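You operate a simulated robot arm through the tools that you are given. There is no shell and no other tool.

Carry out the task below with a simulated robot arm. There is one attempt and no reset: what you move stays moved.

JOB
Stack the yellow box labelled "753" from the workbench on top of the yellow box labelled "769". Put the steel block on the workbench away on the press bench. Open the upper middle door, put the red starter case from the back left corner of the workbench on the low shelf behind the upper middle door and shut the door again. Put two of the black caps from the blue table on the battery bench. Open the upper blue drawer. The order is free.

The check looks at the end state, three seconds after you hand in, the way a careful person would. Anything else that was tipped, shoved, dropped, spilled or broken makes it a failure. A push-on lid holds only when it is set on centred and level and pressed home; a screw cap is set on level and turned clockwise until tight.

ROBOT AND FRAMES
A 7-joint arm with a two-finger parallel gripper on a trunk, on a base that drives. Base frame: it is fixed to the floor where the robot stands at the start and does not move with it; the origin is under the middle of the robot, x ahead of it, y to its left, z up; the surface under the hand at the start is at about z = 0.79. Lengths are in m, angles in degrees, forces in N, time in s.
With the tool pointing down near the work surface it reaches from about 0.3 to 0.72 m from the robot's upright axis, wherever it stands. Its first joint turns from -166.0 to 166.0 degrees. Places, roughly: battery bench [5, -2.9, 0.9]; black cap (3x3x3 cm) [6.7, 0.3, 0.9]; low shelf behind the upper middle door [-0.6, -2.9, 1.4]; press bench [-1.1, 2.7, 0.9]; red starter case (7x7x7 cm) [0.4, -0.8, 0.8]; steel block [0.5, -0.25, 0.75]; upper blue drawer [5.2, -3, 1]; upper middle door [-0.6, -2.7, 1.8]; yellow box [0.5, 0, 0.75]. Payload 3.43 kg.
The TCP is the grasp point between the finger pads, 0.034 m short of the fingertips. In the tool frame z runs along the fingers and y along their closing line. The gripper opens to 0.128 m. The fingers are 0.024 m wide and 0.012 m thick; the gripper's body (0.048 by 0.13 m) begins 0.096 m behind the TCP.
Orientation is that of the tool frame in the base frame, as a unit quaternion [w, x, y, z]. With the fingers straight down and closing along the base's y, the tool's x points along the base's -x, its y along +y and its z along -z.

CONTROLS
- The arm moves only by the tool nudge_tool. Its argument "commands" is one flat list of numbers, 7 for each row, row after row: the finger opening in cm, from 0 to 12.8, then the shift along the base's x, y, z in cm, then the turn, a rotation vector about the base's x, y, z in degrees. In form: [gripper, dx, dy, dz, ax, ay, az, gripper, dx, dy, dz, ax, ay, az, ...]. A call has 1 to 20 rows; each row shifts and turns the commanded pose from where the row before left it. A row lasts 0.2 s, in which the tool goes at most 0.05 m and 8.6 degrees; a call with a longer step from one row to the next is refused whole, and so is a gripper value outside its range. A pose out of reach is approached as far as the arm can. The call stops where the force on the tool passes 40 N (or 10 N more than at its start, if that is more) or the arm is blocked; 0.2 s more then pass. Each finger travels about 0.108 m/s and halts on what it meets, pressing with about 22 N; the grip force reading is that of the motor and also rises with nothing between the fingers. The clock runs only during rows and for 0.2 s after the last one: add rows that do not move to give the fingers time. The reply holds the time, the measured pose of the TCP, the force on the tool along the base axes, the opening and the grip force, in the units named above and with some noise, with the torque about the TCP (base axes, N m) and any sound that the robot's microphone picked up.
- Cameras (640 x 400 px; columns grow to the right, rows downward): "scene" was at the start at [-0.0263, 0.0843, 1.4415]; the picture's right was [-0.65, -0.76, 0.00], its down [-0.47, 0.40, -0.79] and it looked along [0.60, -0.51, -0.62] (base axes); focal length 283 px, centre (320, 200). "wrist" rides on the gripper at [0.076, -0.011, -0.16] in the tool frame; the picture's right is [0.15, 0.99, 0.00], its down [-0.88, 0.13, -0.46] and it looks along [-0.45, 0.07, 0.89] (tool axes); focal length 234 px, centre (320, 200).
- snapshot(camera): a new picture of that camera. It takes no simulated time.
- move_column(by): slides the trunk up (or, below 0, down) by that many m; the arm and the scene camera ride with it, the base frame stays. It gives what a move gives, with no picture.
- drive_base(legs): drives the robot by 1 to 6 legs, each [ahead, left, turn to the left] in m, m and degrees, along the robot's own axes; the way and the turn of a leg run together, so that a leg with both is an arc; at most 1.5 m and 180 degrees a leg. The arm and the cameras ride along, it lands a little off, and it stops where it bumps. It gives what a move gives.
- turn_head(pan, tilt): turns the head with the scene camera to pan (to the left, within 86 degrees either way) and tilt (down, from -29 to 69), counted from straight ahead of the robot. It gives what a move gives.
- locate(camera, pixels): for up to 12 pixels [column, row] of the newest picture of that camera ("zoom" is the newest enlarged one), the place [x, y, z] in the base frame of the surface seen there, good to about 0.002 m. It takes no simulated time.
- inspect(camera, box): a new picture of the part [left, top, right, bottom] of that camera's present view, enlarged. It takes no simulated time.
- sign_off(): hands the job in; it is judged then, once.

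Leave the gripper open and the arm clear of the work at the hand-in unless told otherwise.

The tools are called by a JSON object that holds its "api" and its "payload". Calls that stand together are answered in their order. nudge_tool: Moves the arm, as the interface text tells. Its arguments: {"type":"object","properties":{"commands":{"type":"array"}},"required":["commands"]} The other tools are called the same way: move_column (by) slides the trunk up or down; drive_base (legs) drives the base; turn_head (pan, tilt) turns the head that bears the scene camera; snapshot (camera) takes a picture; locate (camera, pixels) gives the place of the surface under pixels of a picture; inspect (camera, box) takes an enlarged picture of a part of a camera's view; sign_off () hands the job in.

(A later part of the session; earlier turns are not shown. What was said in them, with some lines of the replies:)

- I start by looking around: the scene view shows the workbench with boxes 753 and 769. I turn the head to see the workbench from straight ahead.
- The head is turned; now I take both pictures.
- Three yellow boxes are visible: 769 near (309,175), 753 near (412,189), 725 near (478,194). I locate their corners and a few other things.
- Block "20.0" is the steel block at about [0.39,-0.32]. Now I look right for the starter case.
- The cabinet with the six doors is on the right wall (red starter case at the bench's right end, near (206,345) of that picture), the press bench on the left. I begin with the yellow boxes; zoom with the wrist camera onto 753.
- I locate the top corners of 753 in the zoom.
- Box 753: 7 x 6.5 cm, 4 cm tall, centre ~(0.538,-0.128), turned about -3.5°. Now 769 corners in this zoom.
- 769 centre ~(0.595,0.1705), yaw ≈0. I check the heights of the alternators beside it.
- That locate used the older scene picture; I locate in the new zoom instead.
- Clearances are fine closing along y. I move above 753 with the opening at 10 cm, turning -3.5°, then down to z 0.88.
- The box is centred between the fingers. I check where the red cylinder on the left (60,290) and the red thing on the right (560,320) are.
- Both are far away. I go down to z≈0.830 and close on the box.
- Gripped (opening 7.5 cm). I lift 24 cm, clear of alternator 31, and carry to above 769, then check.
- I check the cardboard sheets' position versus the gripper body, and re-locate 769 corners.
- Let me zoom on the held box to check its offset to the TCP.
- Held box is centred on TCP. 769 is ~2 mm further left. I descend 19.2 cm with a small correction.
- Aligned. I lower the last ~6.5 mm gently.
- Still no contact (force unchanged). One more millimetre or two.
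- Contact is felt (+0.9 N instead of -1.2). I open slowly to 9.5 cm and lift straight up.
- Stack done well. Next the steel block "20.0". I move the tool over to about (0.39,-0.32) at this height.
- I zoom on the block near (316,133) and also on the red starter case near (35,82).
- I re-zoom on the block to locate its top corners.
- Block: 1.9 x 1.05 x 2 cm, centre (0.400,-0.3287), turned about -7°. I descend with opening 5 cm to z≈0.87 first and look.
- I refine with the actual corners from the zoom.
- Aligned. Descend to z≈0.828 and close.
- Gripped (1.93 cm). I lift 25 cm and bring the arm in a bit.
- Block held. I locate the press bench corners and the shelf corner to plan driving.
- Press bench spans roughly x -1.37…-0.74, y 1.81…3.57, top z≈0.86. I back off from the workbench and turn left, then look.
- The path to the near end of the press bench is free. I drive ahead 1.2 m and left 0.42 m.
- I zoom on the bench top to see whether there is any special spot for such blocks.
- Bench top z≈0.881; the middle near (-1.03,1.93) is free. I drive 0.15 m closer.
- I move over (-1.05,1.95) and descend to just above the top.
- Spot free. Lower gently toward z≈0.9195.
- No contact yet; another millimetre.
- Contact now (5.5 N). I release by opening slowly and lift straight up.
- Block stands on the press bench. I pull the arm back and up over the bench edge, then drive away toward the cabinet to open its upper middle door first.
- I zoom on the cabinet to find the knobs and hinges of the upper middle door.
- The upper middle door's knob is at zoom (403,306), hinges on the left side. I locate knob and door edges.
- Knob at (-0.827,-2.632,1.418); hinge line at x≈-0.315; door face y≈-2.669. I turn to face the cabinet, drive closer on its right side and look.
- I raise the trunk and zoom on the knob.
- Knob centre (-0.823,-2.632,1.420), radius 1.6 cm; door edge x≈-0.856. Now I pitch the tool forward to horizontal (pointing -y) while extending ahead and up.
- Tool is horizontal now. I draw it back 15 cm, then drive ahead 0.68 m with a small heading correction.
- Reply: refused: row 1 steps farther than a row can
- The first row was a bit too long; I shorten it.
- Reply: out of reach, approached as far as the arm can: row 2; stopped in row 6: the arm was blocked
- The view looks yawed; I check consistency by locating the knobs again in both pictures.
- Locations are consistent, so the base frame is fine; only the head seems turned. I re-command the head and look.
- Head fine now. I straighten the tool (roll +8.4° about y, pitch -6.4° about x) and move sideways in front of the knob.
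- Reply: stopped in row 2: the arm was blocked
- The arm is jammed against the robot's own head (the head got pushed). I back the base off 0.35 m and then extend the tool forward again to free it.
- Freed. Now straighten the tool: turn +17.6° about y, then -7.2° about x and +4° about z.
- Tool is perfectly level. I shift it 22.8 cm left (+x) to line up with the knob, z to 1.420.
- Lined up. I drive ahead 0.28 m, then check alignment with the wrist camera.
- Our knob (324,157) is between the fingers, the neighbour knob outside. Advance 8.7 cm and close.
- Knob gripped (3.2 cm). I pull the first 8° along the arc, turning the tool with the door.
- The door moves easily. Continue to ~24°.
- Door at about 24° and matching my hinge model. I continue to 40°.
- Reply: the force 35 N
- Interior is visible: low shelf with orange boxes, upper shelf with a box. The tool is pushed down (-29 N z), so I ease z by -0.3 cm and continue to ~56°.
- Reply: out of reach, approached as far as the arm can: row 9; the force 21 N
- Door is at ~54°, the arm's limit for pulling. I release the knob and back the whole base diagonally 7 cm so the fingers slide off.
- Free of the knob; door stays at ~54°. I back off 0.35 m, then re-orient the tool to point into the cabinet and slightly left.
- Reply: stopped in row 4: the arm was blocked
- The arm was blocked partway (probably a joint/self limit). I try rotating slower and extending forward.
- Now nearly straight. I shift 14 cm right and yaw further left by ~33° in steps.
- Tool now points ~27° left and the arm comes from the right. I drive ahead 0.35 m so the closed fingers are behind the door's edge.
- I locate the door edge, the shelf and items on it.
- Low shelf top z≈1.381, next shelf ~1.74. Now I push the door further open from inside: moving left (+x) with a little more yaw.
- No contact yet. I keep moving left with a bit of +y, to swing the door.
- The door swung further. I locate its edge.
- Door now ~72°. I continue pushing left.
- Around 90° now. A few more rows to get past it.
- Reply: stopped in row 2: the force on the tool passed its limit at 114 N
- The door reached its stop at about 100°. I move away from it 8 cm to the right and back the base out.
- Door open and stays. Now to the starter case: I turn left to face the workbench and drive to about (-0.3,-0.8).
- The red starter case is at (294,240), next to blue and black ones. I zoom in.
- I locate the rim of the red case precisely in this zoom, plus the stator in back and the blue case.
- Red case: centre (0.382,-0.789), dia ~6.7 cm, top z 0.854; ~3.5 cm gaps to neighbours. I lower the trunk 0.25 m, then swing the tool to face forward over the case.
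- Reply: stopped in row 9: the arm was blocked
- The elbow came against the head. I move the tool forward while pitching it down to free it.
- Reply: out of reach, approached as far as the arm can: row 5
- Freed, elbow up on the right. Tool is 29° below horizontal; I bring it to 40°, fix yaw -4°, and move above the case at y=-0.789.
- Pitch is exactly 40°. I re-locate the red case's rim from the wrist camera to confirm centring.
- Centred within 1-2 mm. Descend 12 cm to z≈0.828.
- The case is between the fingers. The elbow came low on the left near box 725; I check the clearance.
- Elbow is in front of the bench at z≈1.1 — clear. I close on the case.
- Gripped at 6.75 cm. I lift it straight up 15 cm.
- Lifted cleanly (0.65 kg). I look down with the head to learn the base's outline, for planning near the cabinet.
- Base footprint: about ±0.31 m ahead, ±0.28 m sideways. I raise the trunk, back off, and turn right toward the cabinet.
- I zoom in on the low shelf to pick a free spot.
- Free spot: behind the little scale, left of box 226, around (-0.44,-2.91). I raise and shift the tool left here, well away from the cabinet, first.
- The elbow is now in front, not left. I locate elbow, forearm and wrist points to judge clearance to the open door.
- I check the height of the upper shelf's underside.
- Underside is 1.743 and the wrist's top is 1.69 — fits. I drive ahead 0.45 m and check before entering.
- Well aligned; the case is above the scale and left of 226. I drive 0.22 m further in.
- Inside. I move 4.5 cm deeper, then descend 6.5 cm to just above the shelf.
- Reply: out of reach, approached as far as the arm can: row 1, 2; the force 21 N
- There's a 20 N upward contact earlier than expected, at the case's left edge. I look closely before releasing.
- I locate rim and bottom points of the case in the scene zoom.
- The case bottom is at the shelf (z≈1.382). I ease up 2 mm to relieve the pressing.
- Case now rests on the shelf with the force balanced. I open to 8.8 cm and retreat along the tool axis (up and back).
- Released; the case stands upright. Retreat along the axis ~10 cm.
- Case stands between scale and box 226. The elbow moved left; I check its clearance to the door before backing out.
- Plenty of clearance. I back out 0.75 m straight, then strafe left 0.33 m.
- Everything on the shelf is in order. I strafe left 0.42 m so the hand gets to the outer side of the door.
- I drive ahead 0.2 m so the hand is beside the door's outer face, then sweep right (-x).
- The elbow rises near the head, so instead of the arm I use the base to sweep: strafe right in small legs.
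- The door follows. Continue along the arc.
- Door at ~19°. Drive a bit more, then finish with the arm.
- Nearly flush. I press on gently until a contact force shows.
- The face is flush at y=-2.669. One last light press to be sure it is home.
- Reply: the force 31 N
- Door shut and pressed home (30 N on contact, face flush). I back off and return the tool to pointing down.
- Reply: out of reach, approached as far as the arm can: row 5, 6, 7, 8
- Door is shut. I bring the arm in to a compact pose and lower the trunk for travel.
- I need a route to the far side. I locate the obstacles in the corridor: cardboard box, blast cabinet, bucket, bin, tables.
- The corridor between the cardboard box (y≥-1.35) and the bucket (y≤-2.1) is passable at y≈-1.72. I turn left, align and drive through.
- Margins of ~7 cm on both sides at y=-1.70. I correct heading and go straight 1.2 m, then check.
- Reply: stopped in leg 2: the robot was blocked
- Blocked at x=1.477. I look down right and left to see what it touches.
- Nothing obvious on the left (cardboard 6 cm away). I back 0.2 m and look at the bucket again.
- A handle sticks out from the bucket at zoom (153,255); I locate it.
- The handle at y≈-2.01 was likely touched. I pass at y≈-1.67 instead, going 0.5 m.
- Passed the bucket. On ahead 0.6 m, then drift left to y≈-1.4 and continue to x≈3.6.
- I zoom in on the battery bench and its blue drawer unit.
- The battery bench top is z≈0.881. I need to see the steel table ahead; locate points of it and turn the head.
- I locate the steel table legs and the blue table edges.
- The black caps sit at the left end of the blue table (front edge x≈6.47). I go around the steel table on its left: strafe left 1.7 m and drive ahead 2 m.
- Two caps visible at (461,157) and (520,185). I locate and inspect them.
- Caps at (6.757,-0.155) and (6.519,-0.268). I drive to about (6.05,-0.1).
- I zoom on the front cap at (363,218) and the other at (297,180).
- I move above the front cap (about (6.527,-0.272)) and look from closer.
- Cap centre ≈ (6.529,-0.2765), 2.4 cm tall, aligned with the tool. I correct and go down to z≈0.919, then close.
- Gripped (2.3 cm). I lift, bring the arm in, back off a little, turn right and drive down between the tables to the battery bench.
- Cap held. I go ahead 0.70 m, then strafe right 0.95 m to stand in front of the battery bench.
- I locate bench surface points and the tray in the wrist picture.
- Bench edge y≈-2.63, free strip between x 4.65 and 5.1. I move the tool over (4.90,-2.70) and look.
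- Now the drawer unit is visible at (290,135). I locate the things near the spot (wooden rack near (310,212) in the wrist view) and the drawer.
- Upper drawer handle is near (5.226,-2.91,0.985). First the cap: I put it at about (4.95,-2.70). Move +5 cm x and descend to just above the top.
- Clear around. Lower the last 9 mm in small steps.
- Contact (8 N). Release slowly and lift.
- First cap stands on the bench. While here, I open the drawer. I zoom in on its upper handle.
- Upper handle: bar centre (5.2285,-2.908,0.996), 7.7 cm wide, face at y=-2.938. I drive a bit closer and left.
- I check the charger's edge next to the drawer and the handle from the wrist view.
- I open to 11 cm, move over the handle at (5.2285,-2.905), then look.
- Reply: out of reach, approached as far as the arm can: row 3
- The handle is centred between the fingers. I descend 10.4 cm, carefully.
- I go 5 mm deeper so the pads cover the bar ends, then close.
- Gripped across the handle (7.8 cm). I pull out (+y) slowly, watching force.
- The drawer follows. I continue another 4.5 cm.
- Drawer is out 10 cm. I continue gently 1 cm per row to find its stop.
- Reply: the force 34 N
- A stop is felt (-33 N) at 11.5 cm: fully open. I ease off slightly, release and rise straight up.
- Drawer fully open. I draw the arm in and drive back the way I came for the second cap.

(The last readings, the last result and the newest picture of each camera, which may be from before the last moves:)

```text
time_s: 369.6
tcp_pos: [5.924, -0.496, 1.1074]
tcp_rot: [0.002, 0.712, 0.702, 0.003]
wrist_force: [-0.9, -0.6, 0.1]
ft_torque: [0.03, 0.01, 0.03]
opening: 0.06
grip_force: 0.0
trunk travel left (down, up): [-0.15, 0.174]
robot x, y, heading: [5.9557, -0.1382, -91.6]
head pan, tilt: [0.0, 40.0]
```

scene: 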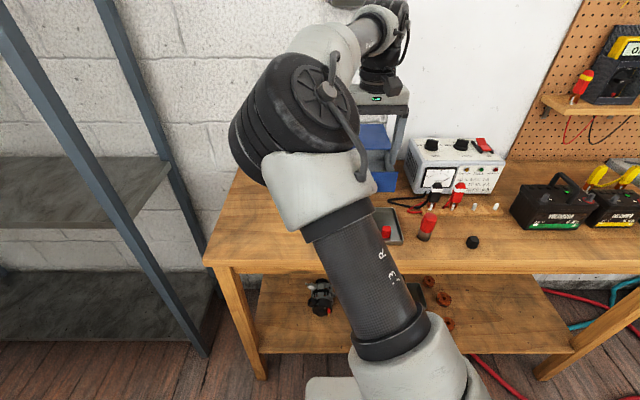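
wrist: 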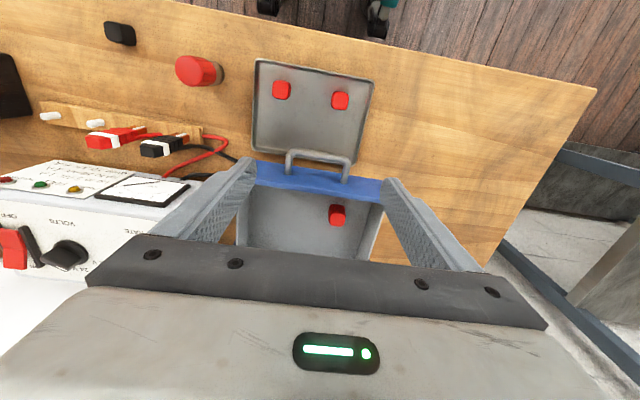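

I turn left to face the blue table again and look for the remaining caps.

{"api": "drive_base", "payload": {"legs": [[0, 0, 91.6]]}}

{"api": "turn_head", "payload": {"pan": 30, "tilt": 35}}

{"api": "snapshot", "payload": {"camera": "scene"}}

{"api": "snapshot", "payload": {"camera": "wrist"}}

```text
time_s: 373.9
tcp_pos: [6.3139, -0.1714, 1.107]
tcp_rot: [-0.001, 0.006, 1.0, 0.005]
wrist_force: [0.4, -0.1, 0.9]
ft_torque: [-0.01, -0.02, 0.0]
opening: 0.06
grip_force: 0.0
trunk travel left (down, up): [-0.15, 0.174]
robot x, y, heading: [5.9594, -0.1372, -1.6]
head pan, tilt: [0.0, 40.0]
```

```text
time_s: 374.9
tcp_pos: [6.314, -0.1712, 1.1059]
tcp_rot: [-0.001, 0.006, 1.0, 0.005]
wrist_force: [-0.1, 0.6, 0.3]
ft_torque: [-0.02, 0.01, 0.0]
opening: 0.0601
grip_force: 0.0
trunk travel left (down, up): [-0.15, 0.174]
robot x, y, heading: [5.9545, -0.136, -1.7]
head pan, tilt: [30.0, 35.0]
```

```text
taken
```

scene: 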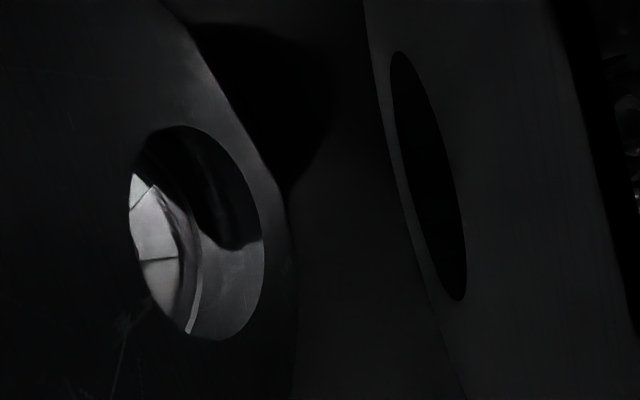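

```text
taken
```

wrist: 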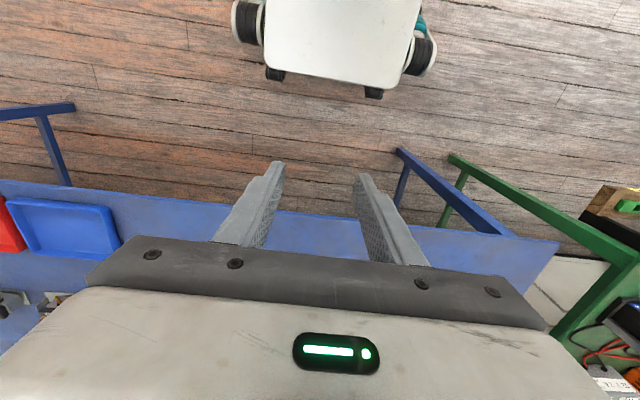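

The elbow covers the head camera (arm too tucked). I extend the tool forward 12 cm and look again.

{"api": "nudge_tool", "payload": {"commands": [6, 4, 0, 0, 0, 0, 0, 6, 4, 0, 0, 0, 0, 0, 6, 4, 0, 0, 0, 0, 0, 6, 0, 0, 0, 0, 0, 0]}}

{"api": "turn_head", "payload": {"pan": -10, "tilt": 35}}

{"api": "snapshot", "payload": {"camera": "scene"}}

{"api": "snapshot", "payload": {"camera": "wrist"}}

```text
time_s: 375.9
tcp_pos: [6.4328, -0.1681, 1.1076]
tcp_rot: [-0.001, 0.006, 1.0, 0.004]
wrist_force: [0.3, 0.1, -0.1]
ft_torque: [-0.01, 0.01, -0.01]
opening: 0.0602
grip_force: 0.2
trunk travel left (down, up): [-0.15, 0.174]
robot x, y, heading: [5.9551, -0.1392, -1.6]
head pan, tilt: [30.0, 35.0]
```

```text
time_s: 376.9
tcp_pos: [6.4325, -0.1699, 1.1071]
tcp_rot: [-0.001, 0.006, 1.0, 0.005]
wrist_force: [0.8, -0.6, 0.5]
ft_torque: [0.01, -0.01, -0.02]
opening: 0.06
grip_force: 0.1
trunk travel left (down, up): [-0.15, 0.174]
robot x, y, heading: [5.9546, -0.1373, -1.7]
head pan, tilt: [-10.0, 35.0]
```

```text
taken
```

scene: 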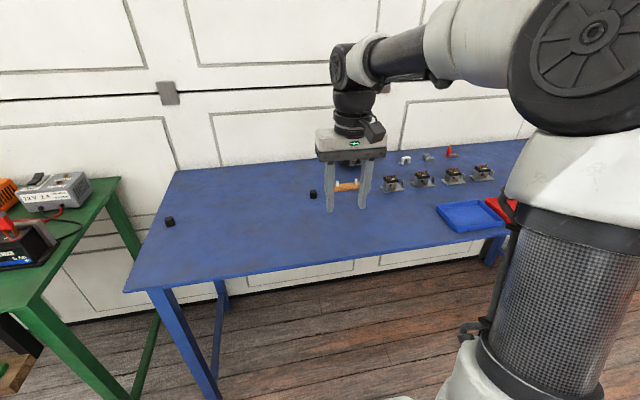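

```text
taken
```

wrist: 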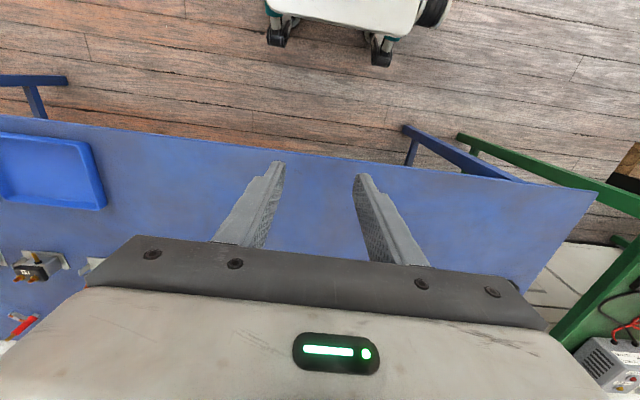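

Caps at (168,222) and (313,195). I locate them.

{"api": "locate", "payload": {"camera": "scene", "pixels": [[169, 219], [169, 224], [313, 193], [313, 197], [335, 188], [125, 290], [176, 172]]}}

{"api": "inspect", "payload": {"camera": "scene", "box": [290, 175, 370, 215]}}

```text
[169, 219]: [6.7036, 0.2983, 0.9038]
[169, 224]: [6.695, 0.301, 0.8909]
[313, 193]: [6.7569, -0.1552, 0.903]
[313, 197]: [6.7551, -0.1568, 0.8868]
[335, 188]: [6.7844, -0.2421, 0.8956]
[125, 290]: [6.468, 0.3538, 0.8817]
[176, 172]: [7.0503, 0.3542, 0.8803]
```

```text
8.00 times, centred on (330, 195) of scene
```

zoom: 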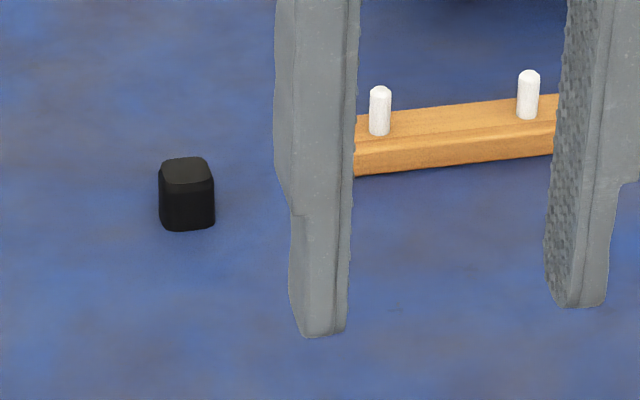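

I take the cap straight ahead at (6.766,-0.155). Drive 0.15 m closer and move above it.

{"api": "drive_base", "payload": {"legs": [[0.14, 0, 1.7]]}}

{"api": "snapshot", "payload": {"camera": "wrist"}}

```text
time_s: 378.2
tcp_pos: [6.5699, -0.1554, 1.1067]
tcp_rot: [-0.001, -0.009, 1.0, 0.004]
wrist_force: [0.2, 0.6, -0.1]
ft_torque: [-0.02, 0.0, -0.04]
opening: 0.0601
grip_force: 0.1
trunk travel left (down, up): [-0.15, 0.174]
robot x, y, heading: [6.0931, -0.1403, 0.3]
head pan, tilt: [-10.0, 35.0]
```

```text
taken
```

wrist: 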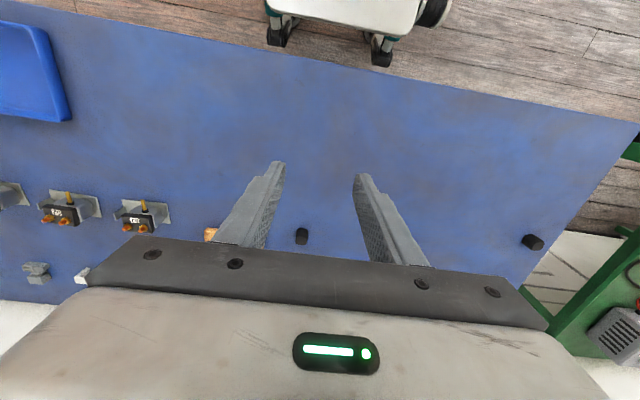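

Cap at (302,236). Move over it: +19.5 cm x, then down 11 cm.

{"api": "nudge_tool", "payload": {"commands": [6, 3.9, 0, 0, 0, 0, 0, 6, 3.9, 0, 0, 0, 0, 0, 6, 3.9, 0, -1, 0, 0, 0, 6, 3.9, 0, -2, 0, 0, 0, 6, 3.9, 0, -2, 0, 0, 0, 6, 0, 0, -3, 0, 0, 0, 6, 0, 0, -3, 0, 0, 0, 6, 0, 0, 0, 0, 0, 0]}}

{"api": "inspect", "payload": {"camera": "wrist", "box": [260, 120, 380, 200]}}

```text
time_s: 380.1
tcp_pos: [6.7679, -0.1556, 0.9982]
tcp_rot: [-0.002, -0.009, 1.0, 0.004]
wrist_force: [0.2, 0.8, -0.5]
ft_torque: [0.02, -0.03, 0.0]
opening: 0.06
grip_force: 0.1
trunk travel left (down, up): [-0.15, 0.174]
robot x, y, heading: [6.0998, -0.141, 0.2]
head pan, tilt: [-10.0, 35.0]
```

```text
5.00 times, centred on (320, 160) of wrist
```

zoom: 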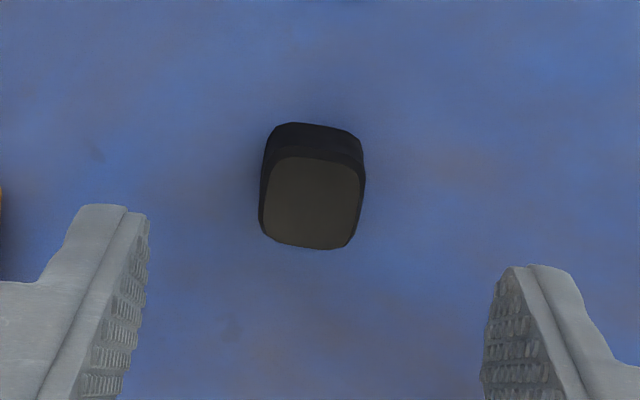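

{"api": "locate", "payload": {"camera": "zoom", "pixels": [[312, 203], [312, 165], [312, 242], [268, 203], [358, 205], [312, 140]]}}

```text
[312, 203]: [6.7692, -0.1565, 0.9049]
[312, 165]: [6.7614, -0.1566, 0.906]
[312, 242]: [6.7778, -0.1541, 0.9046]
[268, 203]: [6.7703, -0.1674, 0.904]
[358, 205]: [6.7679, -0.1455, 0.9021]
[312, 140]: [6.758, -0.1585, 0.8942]
```

Centred. Descend 7.7 cm and close.

{"api": "nudge_tool", "payload": {"commands": [5, 0.05, -0.1, -2.5, 0, 0, 0, 5, 0, 0, -2.5, 0, 0, 0, 5, 0, 0, -1.7, 0, 0, 0, 5, 0, 0, -1.0, 0, 0, 0, 5, 0, 0, 0, 0, 0, 0, 3.5, 0, 0, 0, 0, 0, 0, 2.5, 0, 0, 0, 0, 0, 0, 1.5, 0, 0, 0, 0, 0, 0, 1, 0, 0, 0, 0, 0, 0, 1, 0, 0, 0, 0, 0, 0]}}

```text
time_s: 382.2
tcp_pos: [6.7665, -0.1553, 0.9209]
tcp_rot: [-0.001, -0.01, 1.0, 0.004]
wrist_force: [-0.1, -0.1, -0.2]
ft_torque: [-0.01, 0.01, -0.03]
opening: 0.0227
grip_force: 21.7
trunk travel left (down, up): [-0.15, 0.174]
robot x, y, heading: [6.0952, -0.1425, 0.3]
head pan, tilt: [-10.0, 35.0]
```

Gripped. Lift, bring the arm in moderately, and drive back to the battery bench.

{"api": "nudge_tool", "payload": {"commands": [1, 0, 0, 3, 0, 0, 0, 1, 0, 0, 4, 0, 0, 0, 1, 0, 0, 4, 0, 0, 0, 1, 0, 0, 4, 0, 0, 0, 1, 0, 0, 4, 0, 0, 0, 1, -4, 0, 0, 0, 0, 0, 1, -4, 0, 0, 0, 0, 0, 1, -4, 0, 0, 0, 0, 0, 1, -4, 0, 0, 0, 0, 0, 1, -4, 0, 0, 0, 0, 0, 1, -4, 0, 0, 0, 0, 0, 1, 0, 0, 0, 0, 0, 0]}}

{"api": "drive_base", "payload": {"legs": [[-0.17, 0, 0], [0, 0, -90.2], [1.5, 0, 0], [0.43, 0, 0], [0, -0.95, 0]]}}

{"api": "snapshot", "payload": {"camera": "wrist"}}

{"api": "turn_head", "payload": {"pan": 0, "tilt": 40}}

{"api": "snapshot", "payload": {"camera": "scene"}}

```text
time_s: 384.9
tcp_pos: [6.5247, -0.1585, 1.1132]
tcp_rot: [-0.001, -0.011, 1.0, 0.004]
wrist_force: [-0.6, -0.1, 0.8]
ft_torque: [0.0, -0.04, -0.02]
opening: 0.0227
grip_force: 21.8
trunk travel left (down, up): [-0.15, 0.174]
robot x, y, heading: [6.0961, -0.1415, 0.4]
head pan, tilt: [-10.0, 35.0]
```

```text
time_s: 408.8
tcp_pos: [4.9811, -2.5642, 1.1113]
tcp_rot: [0.002, 0.698, 0.716, 0.004]
wrist_force: [0.6, 0.1, -0.1]
ft_torque: [-0.02, 0.0, -0.02]
opening: 0.0228
grip_force: 21.5
trunk travel left (down, up): [-0.15, 0.174]
robot x, y, heading: [4.9958, -2.1364, -89.5]
head pan, tilt: [-10.0, 35.0]
```

```text
taken
```

wrist: 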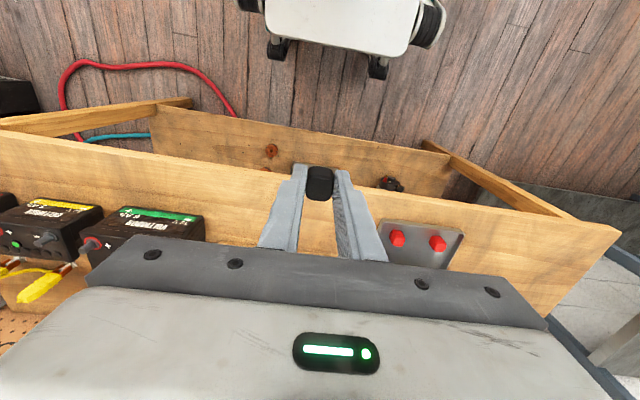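

```text
time_s: 409.5
tcp_pos: [4.9792, -2.566, 1.1124]
tcp_rot: [0.002, 0.698, 0.716, 0.004]
wrist_force: [-0.4, -0.5, 0.1]
ft_torque: [0.02, -0.01, 0.0]
opening: 0.023
grip_force: 21.9
trunk travel left (down, up): [-0.15, 0.174]
robot x, y, heading: [4.9934, -2.1346, -89.7]
head pan, tilt: [0.0, 40.0]
```

```text
taken
```

scene: 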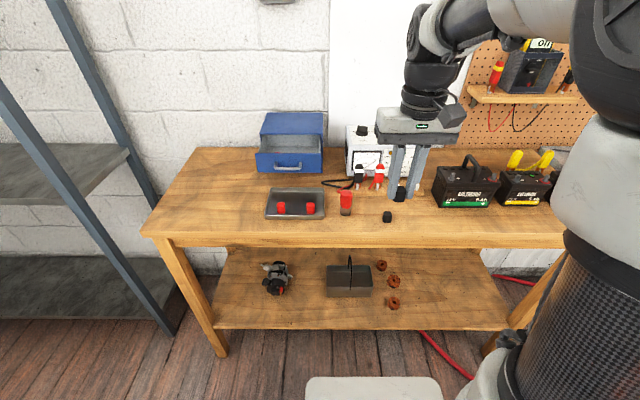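

Drawer is open, first cap at (387,216). I verify its place and the free spot to the right.

{"api": "locate", "payload": {"camera": "scene", "pixels": [[387, 213], [387, 219], [420, 215], [440, 218], [345, 205], [437, 200], [405, 225]]}}

```text
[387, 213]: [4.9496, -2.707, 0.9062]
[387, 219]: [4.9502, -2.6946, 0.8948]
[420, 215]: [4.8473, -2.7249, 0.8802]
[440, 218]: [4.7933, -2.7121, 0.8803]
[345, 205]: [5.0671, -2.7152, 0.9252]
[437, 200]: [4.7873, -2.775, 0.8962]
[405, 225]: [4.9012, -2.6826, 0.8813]
```

I place the second cap at about (4.85,-2.70).

{"api": "nudge_tool", "payload": {"commands": [1, -2.6, -2.7, 0, 0, 0, 0, 1, -2.6, -2.7, 0, 0, 0, 0, 1, -2.6, -2.7, 0, 0, 0, 0, 1, -2.6, -2.7, 0, 0, 0, 0, 1, -2.5, -2.6, 0, 0, 0, 0, 1, 0, 0, -4, 0, 0, 0, 1, 0, 0, -4, 0, 0, 0, 1, 0, 0, -4, 0, 0, 0, 1, 0, 0, -4, 0, 0, 0, 1, 0, 0, -2.2, 0, 0, 0, 1, 0, 0, 0, 0, 0, 0]}}

{"api": "snapshot", "payload": {"camera": "wrist"}}

```text
time_s: 411.9
tcp_pos: [4.8517, -2.6981, 0.9318]
tcp_rot: [0.003, 0.699, 0.716, 0.004]
wrist_force: [-0.1, -0.1, 0.0]
ft_torque: [0.02, 0.0, 0.0]
opening: 0.0227
grip_force: 21.9
trunk travel left (down, up): [-0.15, 0.174]
robot x, y, heading: [4.9946, -2.1304, -89.4]
head pan, tilt: [0.0, 40.0]
```

```text
taken
```

wrist: 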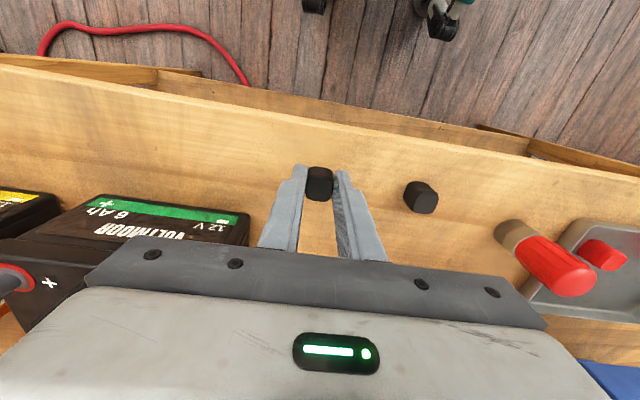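

Lower the rest in small steps.

{"api": "nudge_tool", "payload": {"commands": [1, 0, 0, -0.6, 0, 0, 0, 1, 0, 0, -0.4, 0, 0, 0, 1, 0, 0, 0, 0, 0, 0]}}

{"api": "nudge_tool", "payload": {"commands": [1, 0, 0, -0.1, 0, 0, 0, 1, 0, 0, 0, 0, 0, 0]}}

{"api": "nudge_tool", "payload": {"commands": [1, 0, 0, -0.1, 0, 0, 0, 1, 0, 0, 0, 0, 0, 0]}}

```text
time_s: 412.7
tcp_pos: [4.8506, -2.6982, 0.9191]
tcp_rot: [0.002, 0.699, 0.715, 0.004]
wrist_force: [1.7, 0.5, -1.3]
ft_torque: [0.03, 0.03, 0.02]
opening: 0.0227
grip_force: 22.5
trunk travel left (down, up): [-0.15, 0.174]
robot x, y, heading: [4.9956, -2.1332, -89.6]
head pan, tilt: [0.0, 40.0]
```

```text
time_s: 413.3
tcp_pos: [4.8515, -2.6985, 0.9196]
tcp_rot: [0.003, 0.698, 0.716, 0.004]
wrist_force: [1.3, -0.7, 8.0]
ft_torque: [-0.05, 0.01, 0.0]
opening: 0.0231
grip_force: 21.7
trunk travel left (down, up): [-0.15, 0.174]
robot x, y, heading: [4.9982, -2.1296, -89.2]
head pan, tilt: [0.0, 40.0]
```

```text
time_s: 413.9
tcp_pos: [4.852, -2.6976, 0.919]
tcp_rot: [0.004, 0.699, 0.715, 0.002]
wrist_force: [1.0, 1.3, 16.2]
ft_torque: [-0.02, -0.01, 0.02]
opening: 0.023
grip_force: 22.0
trunk travel left (down, up): [-0.15, 0.174]
robot x, y, heading: [4.9945, -2.1313, -89.6]
head pan, tilt: [0.0, 40.0]
```

In contact (16 N). I ease up 1.5 mm, release and lift.

{"api": "nudge_tool", "payload": {"commands": [1, 0, 0, 0.15, 0, 0, 0, 2.4, 0, 0, 0, 0, 0, 0, 2.8, 0, 0, 0, 0, 0, 0, 4, 0, 0, 0, 0, 0, 0, 5, 0, 0, 0, 0, 0, 0, 5, 0, 0, 3, 0, 0, 0, 5, 0, 0, 4, 0, 0, 0, 5, 0, 0, 4, 0, 0, 0, 5, 0, 0, 4, 0, 0, 0, 5, 0, 0, 3, 0, 0, 0, 5, 0, 0, 0, 0, 0, 0]}}

{"api": "snapshot", "payload": {"camera": "wrist"}}

{"api": "snapshot", "payload": {"camera": "scene"}}

```text
time_s: 416.3
tcp_pos: [4.8514, -2.6972, 1.0988]
tcp_rot: [0.003, 0.698, 0.716, 0.004]
wrist_force: [0.2, -0.2, -0.5]
ft_torque: [0.02, 0.0, 0.0]
opening: 0.0501
grip_force: 0.1
trunk travel left (down, up): [-0.15, 0.174]
robot x, y, heading: [4.9967, -2.134, -89.6]
head pan, tilt: [0.0, 40.0]
```

```text
taken
```

wrist: 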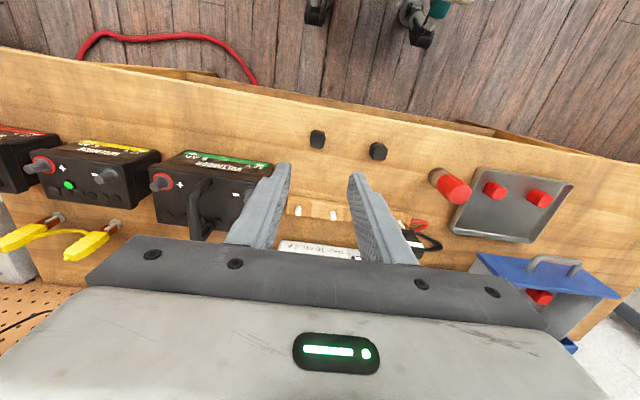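

```text
taken
```

scene: 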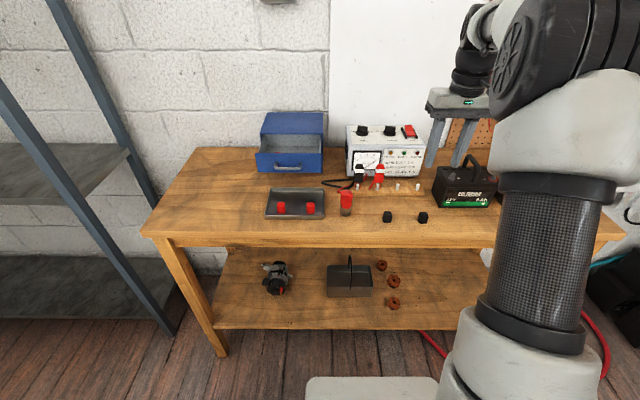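

Both caps stand on the bench and the drawer is open. A close look to confirm.

{"api": "inspect", "payload": {"camera": "scene", "box": [240, 100, 460, 240]}}

{"api": "nudge_tool", "payload": {"commands": [6, 1, 4, 0, 0, 0, 0, 6, 1, 4, 0, 0, 0, 0, 6, 1, 4, 0, 0, 0, 0, 6, 1, 3, 0, 0, 0, 0, 6, 0, 0, 0, 0, 0, 0]}}

```text
2.86 times, centred on (350, 170) of scene
```

zoom: 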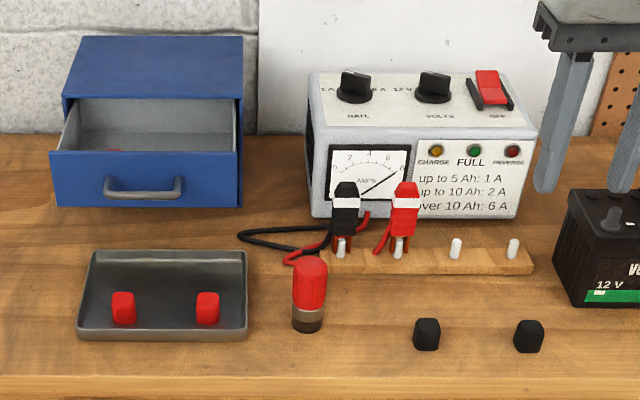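

```text
time_s: 417.5
tcp_pos: [4.8909, -2.5504, 1.1006]
tcp_rot: [0.003, 0.698, 0.716, 0.004]
wrist_force: [-0.7, 0.1, -0.1]
ft_torque: [0.02, 0.0, 0.0]
opening: 0.06
grip_force: 0.1
trunk travel left (down, up): [-0.15, 0.174]
robot x, y, heading: [4.9936, -2.1368, -89.7]
head pan, tilt: [0.0, 40.0]
```

All as wanted. I back off 0.15 m so the arm is clear, and look back toward the workbench for a last check.

{"api": "drive_base", "payload": {"legs": [[-0.15, 0, 0]]}}

{"api": "turn_head", "payload": {"pan": -86, "tilt": 10}}

{"api": "snapshot", "payload": {"camera": "scene"}}

```text
time_s: 418.9
tcp_pos: [4.8898, -2.4022, 1.0986]
tcp_rot: [0.002, 0.699, 0.715, 0.004]
wrist_force: [0.1, 1.0, 0.0]
ft_torque: [-0.01, 0.01, 0.01]
opening: 0.0603
grip_force: 0.1
trunk travel left (down, up): [-0.15, 0.174]
robot x, y, heading: [4.9917, -1.9857, -89.7]
head pan, tilt: [0.0, 40.0]
```

```text
time_s: 420.5
tcp_pos: [4.8895, -2.4032, 1.0996]
tcp_rot: [0.003, 0.699, 0.715, 0.003]
wrist_force: [-0.3, 0.7, 0.1]
ft_torque: [0.01, -0.02, -0.03]
opening: 0.0601
grip_force: 0.0
trunk travel left (down, up): [-0.15, 0.174]
robot x, y, heading: [4.99, -1.982, -89.7]
head pan, tilt: [-85.9, 10.0]
```

```text
taken
```

scene: 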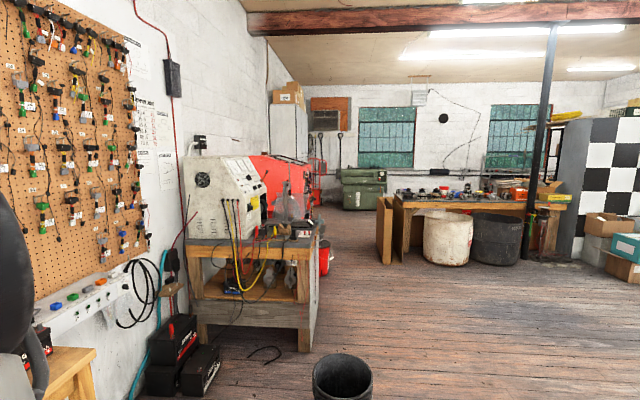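

{"api": "inspect", "payload": {"camera": "scene", "box": [260, 80, 580, 280]}}

```text
2.00 times, centred on (420, 180) of scene
```

zoom: 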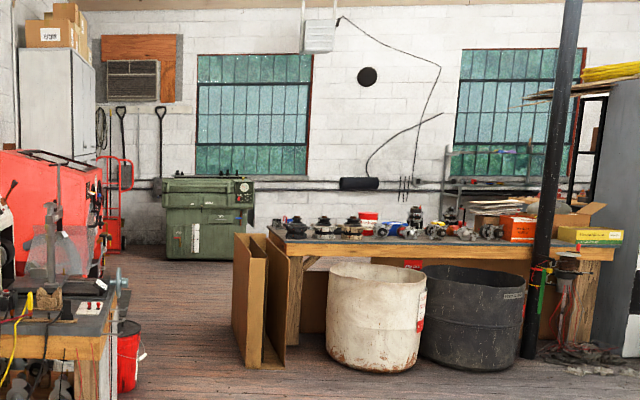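

The cabinet shows no protruding door, and the bucket, the boxes and the bench things stand as before. The gripper is open and the arm is clear of the work, so I hand the job in.

{"api": "sign_off", "payload": {}}

```text
The job is handed in.
```

The job is handed in. Every part of it was done, as far as I could check before signing off:

- **Yellow boxes:** 753 sits squarely on top of 769.
- **Steel block:** it stands on a free spot near the front of the press bench.
- **Starter case:** the red case is on the low shelf, behind the small scale and left of box 226. The upper middle door is closed and pressed flush.
- **Black caps:** two of them stand side by side on the battery bench, near the front edge.
- **Drawer:** the upper blue drawer is pulled out about 11.5 cm to its stop.

Two contacts happened along the way:

- **Door stop:** pushing the cabinet door open hit its stop hard, a brief 114 N. I saw no damage, and the door then closed normally.
- **Bucket:** the base was blocked once beside the red bucket with a cup on its lid, probably by touching the bucket's handle. The bucket and cup showed no sign of having moved.

The gripper is open and the arm is clear of the work.
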